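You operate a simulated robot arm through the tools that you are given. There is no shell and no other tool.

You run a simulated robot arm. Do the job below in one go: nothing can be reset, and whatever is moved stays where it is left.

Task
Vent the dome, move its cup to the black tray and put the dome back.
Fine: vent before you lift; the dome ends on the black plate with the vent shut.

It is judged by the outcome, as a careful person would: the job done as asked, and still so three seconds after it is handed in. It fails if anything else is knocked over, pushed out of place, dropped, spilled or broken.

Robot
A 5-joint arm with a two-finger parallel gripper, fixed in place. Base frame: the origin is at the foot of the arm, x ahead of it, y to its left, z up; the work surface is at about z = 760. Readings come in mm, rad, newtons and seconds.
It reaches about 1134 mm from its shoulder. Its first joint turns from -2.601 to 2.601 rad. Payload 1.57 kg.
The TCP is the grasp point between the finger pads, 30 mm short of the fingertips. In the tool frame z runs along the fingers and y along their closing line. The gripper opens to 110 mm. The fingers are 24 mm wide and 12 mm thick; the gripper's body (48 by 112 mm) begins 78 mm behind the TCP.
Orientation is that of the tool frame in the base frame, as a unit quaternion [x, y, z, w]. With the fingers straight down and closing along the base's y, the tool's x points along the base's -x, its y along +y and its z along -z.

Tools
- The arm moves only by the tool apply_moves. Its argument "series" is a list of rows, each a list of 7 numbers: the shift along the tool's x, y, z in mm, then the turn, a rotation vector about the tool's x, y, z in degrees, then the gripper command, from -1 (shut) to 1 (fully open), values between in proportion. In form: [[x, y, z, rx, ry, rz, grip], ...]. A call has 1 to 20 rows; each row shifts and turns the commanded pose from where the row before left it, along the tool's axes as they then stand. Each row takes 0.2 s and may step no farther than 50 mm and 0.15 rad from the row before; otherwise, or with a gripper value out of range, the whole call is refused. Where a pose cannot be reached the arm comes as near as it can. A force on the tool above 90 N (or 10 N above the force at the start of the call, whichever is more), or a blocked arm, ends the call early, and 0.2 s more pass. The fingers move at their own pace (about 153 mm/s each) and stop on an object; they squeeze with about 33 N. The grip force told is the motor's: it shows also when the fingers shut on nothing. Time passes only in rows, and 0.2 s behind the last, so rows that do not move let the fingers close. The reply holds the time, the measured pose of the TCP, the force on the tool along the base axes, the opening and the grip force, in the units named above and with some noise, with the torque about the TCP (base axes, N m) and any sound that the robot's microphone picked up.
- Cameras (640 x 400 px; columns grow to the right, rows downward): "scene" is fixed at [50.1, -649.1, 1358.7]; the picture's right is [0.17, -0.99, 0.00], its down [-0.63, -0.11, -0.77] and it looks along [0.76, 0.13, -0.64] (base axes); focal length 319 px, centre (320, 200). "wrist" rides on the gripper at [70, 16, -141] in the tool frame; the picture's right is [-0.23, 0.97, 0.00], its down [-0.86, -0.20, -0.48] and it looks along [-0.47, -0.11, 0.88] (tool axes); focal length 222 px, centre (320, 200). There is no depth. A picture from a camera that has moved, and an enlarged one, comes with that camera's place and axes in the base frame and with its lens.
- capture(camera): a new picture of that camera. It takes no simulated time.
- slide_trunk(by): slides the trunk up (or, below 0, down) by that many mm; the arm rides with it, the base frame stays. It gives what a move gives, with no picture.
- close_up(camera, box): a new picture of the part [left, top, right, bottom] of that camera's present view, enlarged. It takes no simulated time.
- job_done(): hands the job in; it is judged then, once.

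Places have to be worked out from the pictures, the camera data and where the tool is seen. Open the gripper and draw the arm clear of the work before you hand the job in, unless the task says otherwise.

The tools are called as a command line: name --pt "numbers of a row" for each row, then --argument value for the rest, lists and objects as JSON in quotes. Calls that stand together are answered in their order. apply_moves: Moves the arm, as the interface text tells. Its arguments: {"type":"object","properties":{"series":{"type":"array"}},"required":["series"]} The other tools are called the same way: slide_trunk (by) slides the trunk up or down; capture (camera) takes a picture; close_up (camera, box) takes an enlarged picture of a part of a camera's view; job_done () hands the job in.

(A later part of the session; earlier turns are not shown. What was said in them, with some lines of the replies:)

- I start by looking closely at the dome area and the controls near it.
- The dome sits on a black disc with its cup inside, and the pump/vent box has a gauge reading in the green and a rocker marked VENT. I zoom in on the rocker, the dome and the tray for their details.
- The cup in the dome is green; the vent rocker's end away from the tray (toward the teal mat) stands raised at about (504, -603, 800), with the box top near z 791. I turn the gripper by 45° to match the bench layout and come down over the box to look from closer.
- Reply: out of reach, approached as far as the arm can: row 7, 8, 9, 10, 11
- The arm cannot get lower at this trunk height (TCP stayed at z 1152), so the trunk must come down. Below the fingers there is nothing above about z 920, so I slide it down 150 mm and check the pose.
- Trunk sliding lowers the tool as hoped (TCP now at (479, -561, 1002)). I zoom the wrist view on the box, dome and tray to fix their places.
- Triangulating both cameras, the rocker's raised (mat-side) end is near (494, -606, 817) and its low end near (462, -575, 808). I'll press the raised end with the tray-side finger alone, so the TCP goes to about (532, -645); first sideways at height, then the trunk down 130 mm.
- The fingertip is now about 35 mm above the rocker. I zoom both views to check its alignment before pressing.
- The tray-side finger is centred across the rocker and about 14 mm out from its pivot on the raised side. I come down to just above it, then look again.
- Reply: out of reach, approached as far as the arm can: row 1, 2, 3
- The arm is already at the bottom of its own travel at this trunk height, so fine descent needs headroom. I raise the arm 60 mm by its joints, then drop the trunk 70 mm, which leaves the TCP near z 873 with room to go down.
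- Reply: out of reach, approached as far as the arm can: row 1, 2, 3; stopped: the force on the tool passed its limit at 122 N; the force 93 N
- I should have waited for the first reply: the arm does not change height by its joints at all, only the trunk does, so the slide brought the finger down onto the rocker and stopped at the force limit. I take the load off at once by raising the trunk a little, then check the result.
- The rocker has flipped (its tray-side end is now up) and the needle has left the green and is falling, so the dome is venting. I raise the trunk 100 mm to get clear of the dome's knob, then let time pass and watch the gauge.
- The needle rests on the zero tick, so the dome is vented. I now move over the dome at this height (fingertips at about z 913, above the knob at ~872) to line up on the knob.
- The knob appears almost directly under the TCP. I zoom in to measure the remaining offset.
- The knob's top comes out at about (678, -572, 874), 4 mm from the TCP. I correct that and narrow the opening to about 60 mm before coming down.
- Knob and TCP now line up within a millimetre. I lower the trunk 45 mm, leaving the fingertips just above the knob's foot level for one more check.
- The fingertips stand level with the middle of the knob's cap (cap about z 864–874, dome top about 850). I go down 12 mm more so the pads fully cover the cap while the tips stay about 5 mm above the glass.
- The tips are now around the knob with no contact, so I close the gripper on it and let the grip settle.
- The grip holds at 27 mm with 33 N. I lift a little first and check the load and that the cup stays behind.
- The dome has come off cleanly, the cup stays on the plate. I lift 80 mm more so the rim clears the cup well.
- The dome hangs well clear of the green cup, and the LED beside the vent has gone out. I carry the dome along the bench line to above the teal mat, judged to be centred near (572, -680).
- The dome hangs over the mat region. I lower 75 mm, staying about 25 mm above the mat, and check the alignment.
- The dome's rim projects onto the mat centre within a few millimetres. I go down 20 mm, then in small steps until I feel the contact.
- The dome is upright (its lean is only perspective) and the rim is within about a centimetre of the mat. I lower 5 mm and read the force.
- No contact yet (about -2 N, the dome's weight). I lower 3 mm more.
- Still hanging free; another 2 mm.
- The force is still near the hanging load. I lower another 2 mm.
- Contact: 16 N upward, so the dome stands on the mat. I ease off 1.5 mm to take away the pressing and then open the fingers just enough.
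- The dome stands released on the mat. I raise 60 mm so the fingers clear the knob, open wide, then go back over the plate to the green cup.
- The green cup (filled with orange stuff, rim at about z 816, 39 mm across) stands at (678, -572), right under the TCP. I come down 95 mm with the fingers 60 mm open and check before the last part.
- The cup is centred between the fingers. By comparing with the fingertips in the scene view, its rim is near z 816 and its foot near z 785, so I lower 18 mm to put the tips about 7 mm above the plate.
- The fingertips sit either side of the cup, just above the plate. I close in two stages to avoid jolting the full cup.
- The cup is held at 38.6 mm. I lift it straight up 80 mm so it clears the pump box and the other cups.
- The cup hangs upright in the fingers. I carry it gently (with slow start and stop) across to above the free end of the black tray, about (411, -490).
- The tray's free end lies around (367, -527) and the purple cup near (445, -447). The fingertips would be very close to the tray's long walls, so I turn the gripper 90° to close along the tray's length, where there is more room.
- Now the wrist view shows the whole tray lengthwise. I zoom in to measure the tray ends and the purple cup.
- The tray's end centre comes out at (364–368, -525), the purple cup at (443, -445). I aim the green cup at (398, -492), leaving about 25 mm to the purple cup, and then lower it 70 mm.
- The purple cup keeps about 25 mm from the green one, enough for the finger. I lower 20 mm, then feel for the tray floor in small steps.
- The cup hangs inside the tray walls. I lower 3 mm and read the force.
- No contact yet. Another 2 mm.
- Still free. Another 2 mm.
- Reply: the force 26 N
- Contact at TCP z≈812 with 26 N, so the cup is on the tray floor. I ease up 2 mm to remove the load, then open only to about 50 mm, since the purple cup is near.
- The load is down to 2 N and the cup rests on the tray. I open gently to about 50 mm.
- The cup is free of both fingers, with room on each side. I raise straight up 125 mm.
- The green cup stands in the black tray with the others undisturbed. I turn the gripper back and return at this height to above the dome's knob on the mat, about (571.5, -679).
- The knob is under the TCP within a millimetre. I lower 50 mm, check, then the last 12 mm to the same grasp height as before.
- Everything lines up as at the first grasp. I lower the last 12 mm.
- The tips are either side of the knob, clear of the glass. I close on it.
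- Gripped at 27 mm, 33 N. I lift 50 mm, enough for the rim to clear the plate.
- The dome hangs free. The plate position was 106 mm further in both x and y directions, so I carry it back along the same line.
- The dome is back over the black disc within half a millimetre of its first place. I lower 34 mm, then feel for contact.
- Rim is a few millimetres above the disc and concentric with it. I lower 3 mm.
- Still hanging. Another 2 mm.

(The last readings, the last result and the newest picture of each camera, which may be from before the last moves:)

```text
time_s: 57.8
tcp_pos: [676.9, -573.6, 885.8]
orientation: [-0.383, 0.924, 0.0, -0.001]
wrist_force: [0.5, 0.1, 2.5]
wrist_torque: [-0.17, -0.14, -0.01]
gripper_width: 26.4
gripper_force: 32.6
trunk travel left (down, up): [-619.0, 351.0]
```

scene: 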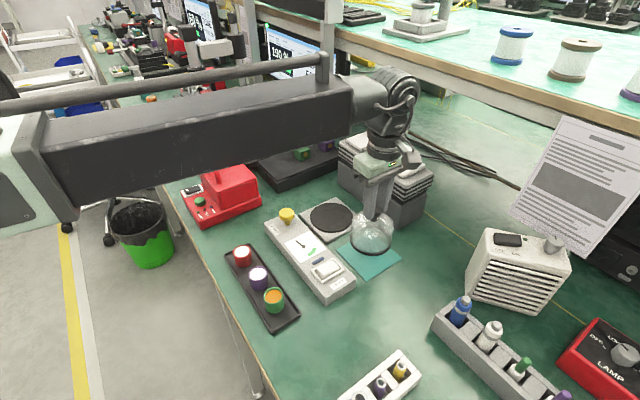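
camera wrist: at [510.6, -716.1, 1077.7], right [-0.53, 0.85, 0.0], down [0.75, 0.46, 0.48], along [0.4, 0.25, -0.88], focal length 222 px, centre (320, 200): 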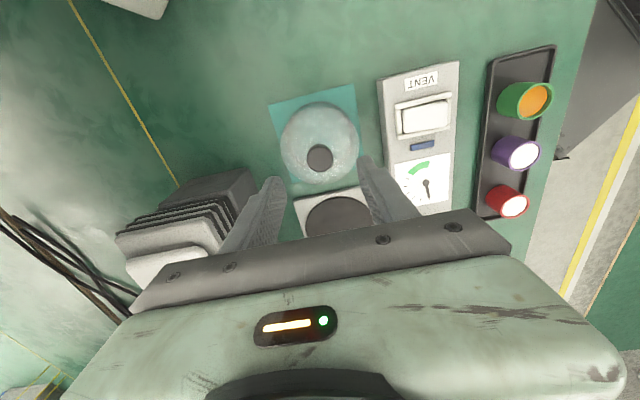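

Light contact (+2.5 N instead of the hanging -1.5 N): the dome stands on the black plate at the very height it had before. I open the fingers gently.

apply_moves --pt "0 0 0 0 0 0 -0.45" --pt "0 0 0 0 0 0 -0.3" --pt "0 0 0 0 0 0 0.1" --pt "0 0 0 0 0 0 0.1" --pt "0 0 0 0 0 0 0.1"

close_up --camera "scene" --box '[260, 160, 380, 290]'

close_up --camera "wrist" --box '[230, 80, 410, 240]'

```text
time_s: 59.0
tcp_pos: [676.8, -573.8, 886.1]
orientation: [-0.382, 0.924, 0.001, -0.001]
wrist_force: [1.3, -0.7, -0.6]
wrist_torque: [0.02, 0.01, -0.02]
gripper_width: 60.2
gripper_force: 0.0
trunk travel left (down, up): [-619.0, 351.0]
```

```text
3.08 times, centred on (320, 225) of scene
camera zoom: at [50.1, -649.1, 1358.7], right [0.17, -0.99, 0.0], down [-0.63, -0.11, -0.77], along [0.76, 0.13, -0.64], focal length 982 px, centre (320, 123)
```

zoom: 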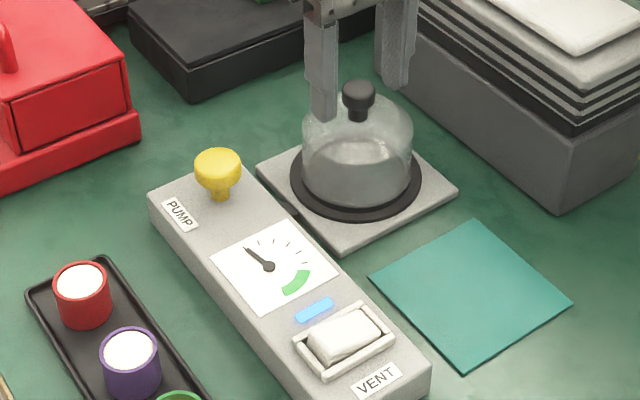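

```text
2.50 times, centred on (320, 160) of wrist
camera zoom: at [615.7, -610.8, 1026.8], right [-0.53, 0.85, 0.0], down [0.75, 0.46, 0.48], along [0.4, 0.25, -0.88], focal length 555 px, centre (320, 300)
```

zoom: 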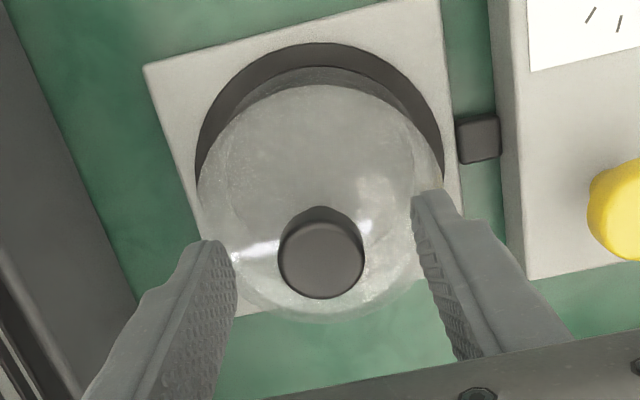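

The dome is seated and the LED beside the vent has lit again. I raise 60 mm, open wide and move so that the tray-side finger is over the rocker's now-raised tray-side end.

slide_trunk --by 60

apply_moves --pt "0 0 0 0 0 0 1" --pt "38.25 20 0 0 0 0 1" --pt "38.25 20 0 0 0 0 1" --pt "38.25 20 0 0 0 0 1" --pt "38.25 19.9 0 0 0 0 1" --pt "0 0 0 0 0 0 1"

close_up --camera "wrist" --box '[320, 60, 460, 200]'

close_up --camera "scene" --box '[260, 160, 380, 300]'

```text
time_s: 60.0
tcp_pos: [676.8, -574.1, 945.0]
orientation: [-0.382, 0.924, 0.0, 0.0]
wrist_force: [-0.1, 0.7, 0.4]
wrist_torque: [-0.04, 0.01, 0.0]
gripper_width: 60.5
gripper_force: 0.0
trunk travel left (down, up): [-679.0, 291.0]
```

```text
time_s: 61.4
tcp_pos: [511.3, -625.3, 945.0]
orientation: [-0.382, 0.924, 0.001, -0.001]
wrist_force: [-0.2, -0.3, -0.5]
wrist_torque: [0.0, -0.03, 0.02]
gripper_width: 109.9
gripper_force: 0.0
trunk travel left (down, up): [-679.0, 291.0]
```

```text
2.86 times, centred on (390, 130) of wrist
camera zoom: at [451.2, -661.9, 1086.9], right [-0.53, 0.85, 0.0], down [0.75, 0.46, 0.48], along [0.4, 0.25, -0.88], focal length 635 px, centre (120, 400)
```

zoom: 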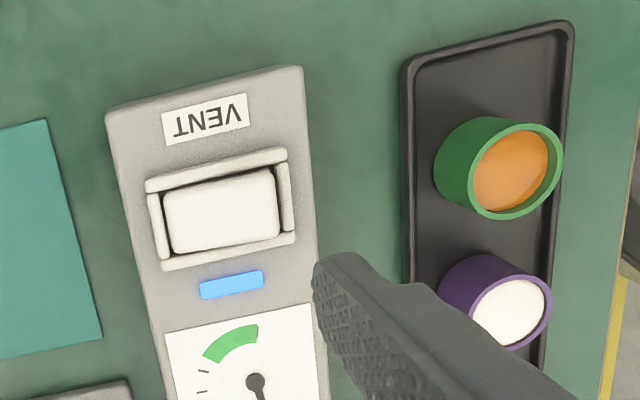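

```text
2.86 times, centred on (320, 230) of scene
camera zoom: at [50.1, -649.1, 1358.7], right [0.17, -0.99, 0.0], down [-0.63, -0.11, -0.77], along [0.76, 0.13, -0.64], focal length 912 px, centre (320, 114)
```

zoom: 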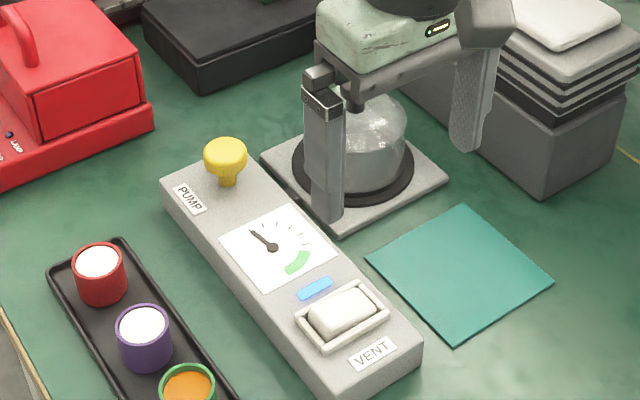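

The finger is centred across the rocker and about 16 mm from its pivot on the raised tray side. I shift 1 mm toward the pivot to keep off the bezel and lower 92 mm to just above it.

apply_moves --pt "0 -1 0 0 0 0 1" --pt "0 0 0 0 0 0 1"

slide_trunk --by -90

close_up --camera "wrist" --box '[330, 80, 460, 200]'

close_up --camera "scene" --box '[280, 210, 380, 300]'

```text
time_s: 62.0
tcp_pos: [512.7, -625.7, 945.5]
orientation: [-0.383, 0.924, 0.001, -0.001]
wrist_force: [0.0, 1.2, 0.5]
wrist_torque: [0.01, -0.01, -0.01]
gripper_width: 110.0
gripper_force: 0.0
trunk travel left (down, up): [-679.0, 291.0]
```

```text
time_s: 63.2
tcp_pos: [511.6, -626.0, 856.0]
orientation: [-0.383, 0.924, 0.001, 0.0]
wrist_force: [-0.2, 0.3, 0.0]
wrist_torque: [-0.04, 0.01, -0.01]
gripper_width: 109.9
gripper_force: 0.1
trunk travel left (down, up): [-589.0, 381.0]
```

```text
3.33 times, centred on (395, 140) of wrist
camera zoom: at [452.3, -662.7, 996.9], right [-0.53, 0.85, 0.0], down [0.75, 0.46, 0.48], along [0.4, 0.25, -0.88], focal length 740 px, centre (70, 400)
```

zoom: 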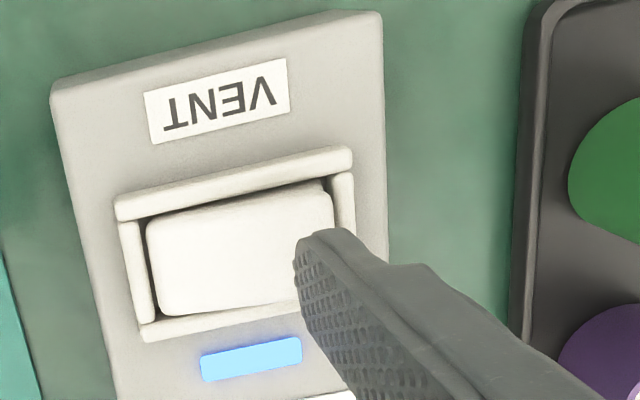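

```text
4.44 times, centred on (330, 255) of scene
camera zoom: at [50.1, -649.1, 1358.7], right [0.17, -0.99, 0.0], down [-0.63, -0.11, -0.77], along [0.76, 0.13, -0.64], focal length 1419 px, centre (276, -44)
```

zoom: 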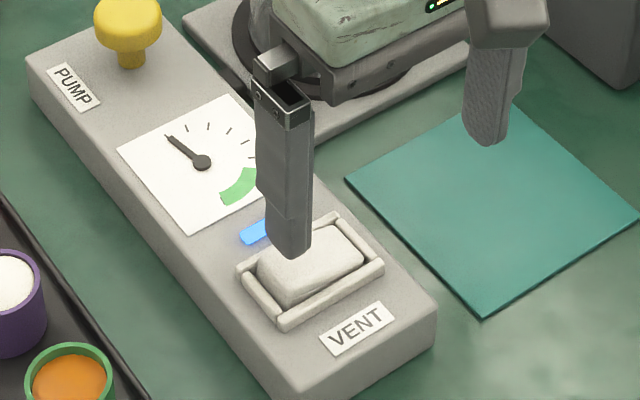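

The finger is over the raised end, maybe 1–2 mm toward PUMP; I shift 1 mm back and then lower 6 mm to near contact.

apply_moves --pt "1 0 0 0 0 0 1" --pt "0 0 0 0 0 0 1"

slide_trunk --by -6

```text
time_s: 63.8
tcp_pos: [512.7, -626.9, 854.0]
orientation: [-0.382, 0.924, 0.0, -0.002]
wrist_force: [0.2, 0.4, 0.1]
wrist_torque: [0.0, 0.0, 0.0]
gripper_width: 110.1
gripper_force: 0.1
trunk travel left (down, up): [-589.0, 381.0]
```

```text
time_s: 64.4
tcp_pos: [513.3, -626.8, 849.4]
orientation: [-0.383, 0.924, 0.0, -0.001]
wrist_force: [0.1, -0.3, 0.1]
wrist_torque: [-0.04, -0.01, 0.01]
gripper_width: 110.1
gripper_force: 0.1
trunk travel left (down, up): [-583.0, 387.0]
```

No contact yet. I lower 4 mm.

slide_trunk --by -4

close_up --camera "scene" --box '[280, 210, 380, 300]'

```text
time_s: 64.9
tcp_pos: [513.0, -626.9, 846.0]
orientation: [-0.382, 0.924, 0.001, -0.001]
wrist_force: [0.0, 0.3, 0.1]
wrist_torque: [-0.01, -0.01, 0.01]
gripper_width: 109.9
gripper_force: 0.0
trunk travel left (down, up): [-579.0, 391.0]
```

```text
4.44 times, centred on (330, 255) of scene
camera zoom: at [50.1, -649.1, 1358.7], right [0.17, -0.99, 0.0], down [-0.63, -0.11, -0.77], along [0.76, 0.13, -0.64], focal length 1419 px, centre (276, -44)
```

zoom: 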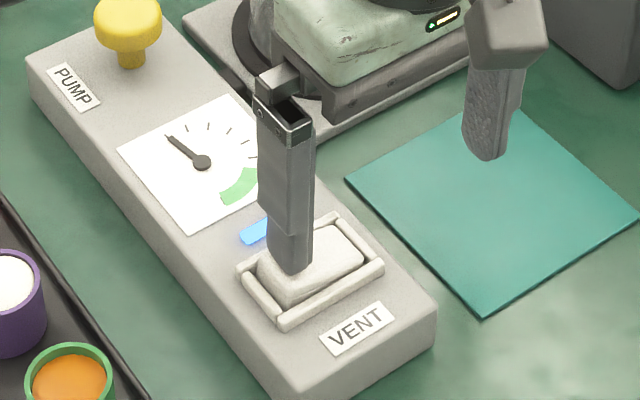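

The fingertip is now right over the raised half of the rocker without force. I continue by 2 mm.

slide_trunk --by -2

```text
time_s: 65.4
tcp_pos: [511.1, -627.7, 843.8]
orientation: [-0.382, 0.924, 0.0, -0.001]
wrist_force: [0.9, -0.6, 0.4]
wrist_torque: [0.01, 0.03, 0.03]
gripper_width: 110.0
gripper_force: 0.0
trunk travel left (down, up): [-577.0, 393.0]
```

Still free; another 2 mm.

slide_trunk --by -2

```text
time_s: 65.9
tcp_pos: [512.7, -625.8, 841.4]
orientation: [-0.383, 0.924, 0.001, -0.001]
wrist_force: [0.1, 0.9, 0.0]
wrist_torque: [0.03, -0.01, -0.01]
gripper_width: 109.8
gripper_force: 0.0
trunk travel left (down, up): [-575.0, 395.0]
```

No force yet at tip z≈811. Another 2 mm.

slide_trunk --by -2

close_up --camera "scene" --box '[290, 230, 370, 300]'

close_up --camera "wrist" --box '[330, 80, 460, 200]'

```text
time_s: 66.5
tcp_pos: [512.7, -626.2, 840.3]
orientation: [-0.382, 0.924, 0.001, -0.001]
wrist_force: [0.1, 0.0, -0.1]
wrist_torque: [-0.01, 0.0, 0.0]
gripper_width: 109.8
gripper_force: 0.0
trunk travel left (down, up): [-573.0, 397.0]
```

```text
5.71 times, centred on (330, 265) of scene
camera zoom: at [50.1, -649.1, 1358.7], right [0.17, -0.99, 0.0], down [-0.63, -0.11, -0.77], along [0.76, 0.13, -0.64], focal length 1824 px, centre (263, -171)
```

zoom: 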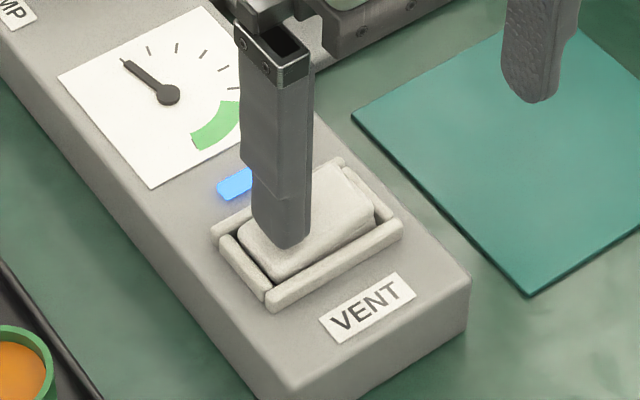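

```text
3.33 times, centred on (395, 140) of wrist
camera zoom: at [451.5, -663.6, 980.9], right [-0.53, 0.85, 0.0], down [0.75, 0.46, 0.48], along [0.4, 0.25, -0.88], focal length 740 px, centre (70, 400)
```

zoom: 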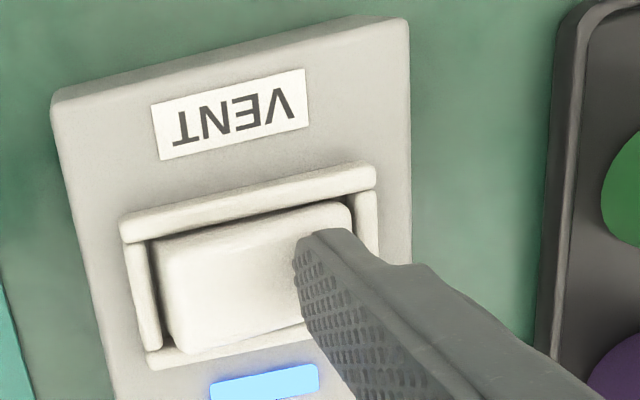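

Force is zero, yet the rocker looks tilted the other way now (mat-side end up again), so it may already have flipped softly. I raise 30 mm to see it unobstructed.

slide_trunk --by 30

close_up --camera "scene" --box '[290, 230, 370, 300]'

close_up --camera "wrist" --box '[330, 80, 460, 200]'

```text
time_s: 67.2
tcp_pos: [512.5, -625.7, 869.7]
orientation: [-0.382, 0.924, 0.0, -0.001]
wrist_force: [0.1, -0.3, 0.3]
wrist_torque: [0.0, 0.01, 0.02]
gripper_width: 109.7
gripper_force: 0.2
trunk travel left (down, up): [-603.0, 367.0]
```

```text
5.71 times, centred on (330, 265) of scene
camera zoom: at [50.1, -649.1, 1358.7], right [0.17, -0.99, 0.0], down [-0.63, -0.11, -0.77], along [0.76, 0.13, -0.64], focal length 1824 px, centre (263, -171)
```

zoom: 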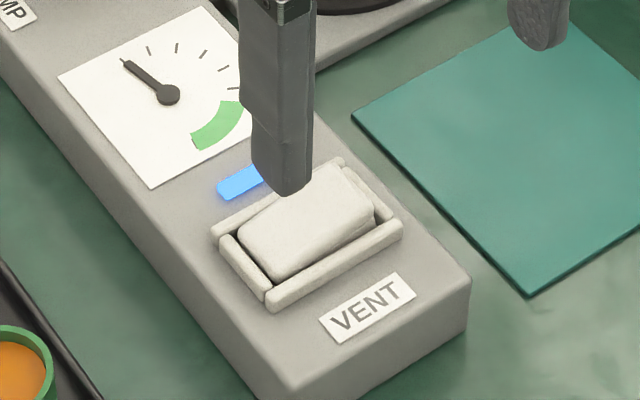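

```text
3.33 times, centred on (395, 140) of wrist
camera zoom: at [451.6, -663.6, 1010.9], right [-0.53, 0.85, 0.0], down [0.75, 0.46, 0.48], along [0.4, 0.25, -0.88], focal length 740 px, centre (70, 400)
```

zoom: 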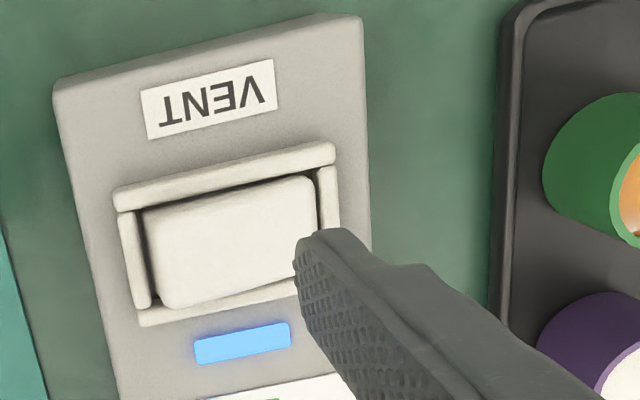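

The rocker now shows the same tilt as at the start: mat-side end up, tray-side end down, i.e. vent shut. I raise the trunk well clear and compare the same crop with the opening picture.

slide_trunk --by 200

close_up --camera "scene" --box '[300, 255, 364, 305]'

close_up --camera "scene" --box '[220, 170, 420, 330]'

capture --camera "wrist"

```text
time_s: 69.4
tcp_pos: [512.0, -626.8, 1069.5]
orientation: [-0.382, 0.924, 0.0, -0.001]
wrist_force: [-0.7, 0.9, 0.2]
wrist_torque: [0.01, 0.01, 0.0]
gripper_width: 109.8
gripper_force: 0.1
trunk travel left (down, up): [-803.0, 167.0]
```

```text
8.00 times, centred on (332, 280) of scene
camera zoom: at [50.1, -649.1, 1358.7], right [0.17, -0.99, 0.0], down [-0.63, -0.11, -0.77], along [0.76, 0.13, -0.64], focal length 2554 px, centre (224, -440)
```

zoom: 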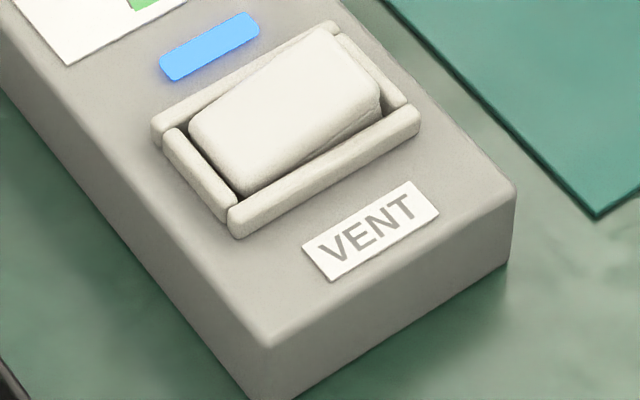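

```text
2.50 times, centred on (320, 250) of scene
camera zoom: at [50.1, -649.1, 1358.7], right [0.17, -0.99, 0.0], down [-0.63, -0.11, -0.77], along [0.76, 0.13, -0.64], focal length 798 px, centre (320, 75)
```

zoom: 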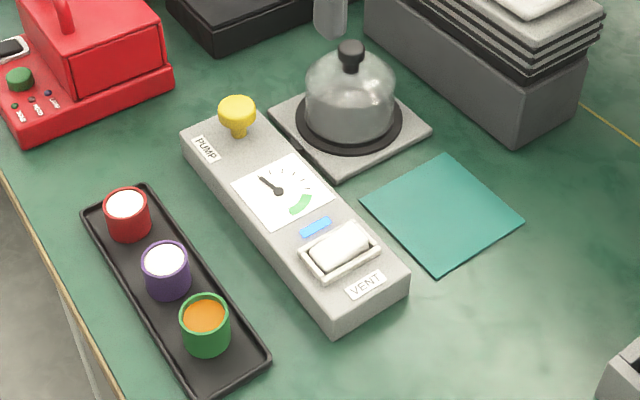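

```text
taken
camera wrist: at [451.6, -663.6, 1210.8], right [-0.53, 0.85, 0.0], down [0.75, 0.46, 0.48], along [0.4, 0.25, -0.88], focal length 222 px, centre (320, 200)
```

wrist: 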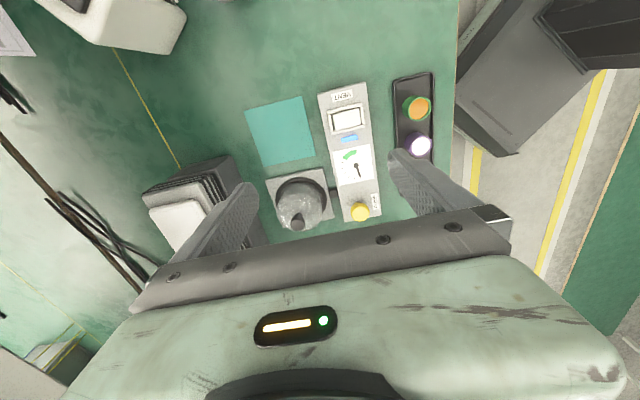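

The rocker picture is identical to the one at the start (vent shut), the dome sits on the black plate, the LED is lit and the green cup stands in the black tray. I draw the open gripper back to its starting place, away from the work, and take a last look.

apply_moves --pt "0 44 0 0 0 0 1" --pt "0 44 0 0 0 0 1" --pt "0 44 0 0 0 0 1" --pt "0 44 0 0 0 0 1" --pt "0 44 0 0 0 0 1" --pt "0 0 0 0 0 0 1"

capture --camera "scene"

close_up --camera "scene" --box '[290, 170, 370, 240]'

```text
time_s: 70.8
tcp_pos: [357.4, -472.0, 1070.1]
orientation: [-0.383, 0.924, 0.001, -0.001]
wrist_force: [0.7, 0.2, 1.2]
wrist_torque: [-0.02, 0.01, 0.01]
gripper_width: 110.0
gripper_force: 0.1
trunk travel left (down, up): [-803.0, 167.0]
```

```text
taken
```

scene: 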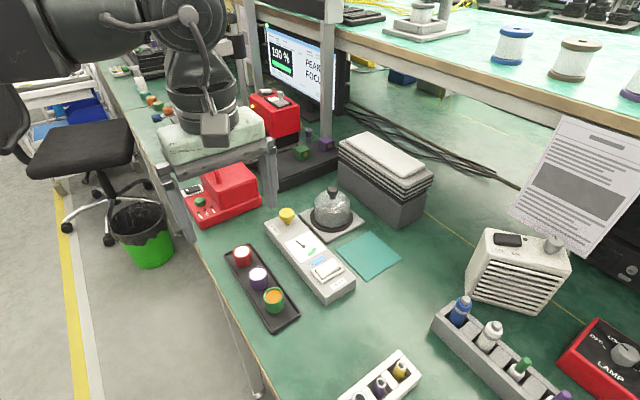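

```text
5.71 times, centred on (330, 205) of scene
camera zoom: at [50.1, -649.1, 1358.7], right [0.17, -0.99, 0.0], down [-0.63, -0.11, -0.77], along [0.76, 0.13, -0.64], focal length 1824 px, centre (263, 171)
```

zoom: 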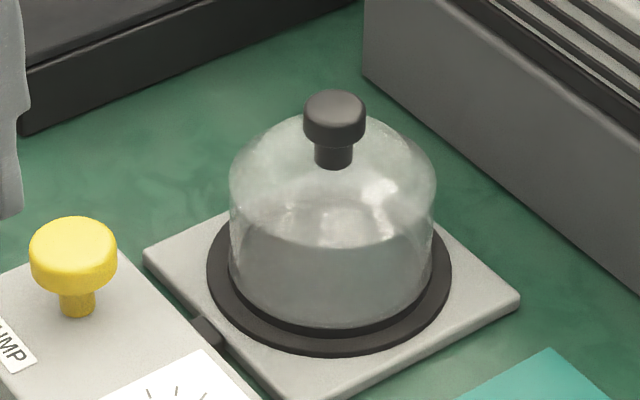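

The dome sits upright and concentric on the black plate, the vent is shut, the green cup is in the black tray, nothing else has moved and the gripper is open and clear. I hand the job in.

job_done

```text
The job is handed in.
```

The job is finished and handed in. I vented the dome before lifting it, and the gauge had dropped to zero by then. Its green cup now stands in the black tray beside the purple and red ones, with nothing spilled that I could see. The dome is back on the black plate, centred, and the vent rocker looks the same as it did at the start, in its shut position.

On the first vent press I sent the trunk down before seeing that the arm hadn't risen. The finger hit the rocker with 122 N, which stopped the move at the force limit. I backed off at once. The rocker had flipped as intended, worked normally when I shut it later, and shows no visible damage.

In the last pictures nothing else on the bench looks moved or knocked over. The gripper is open and drawn clear of the work.
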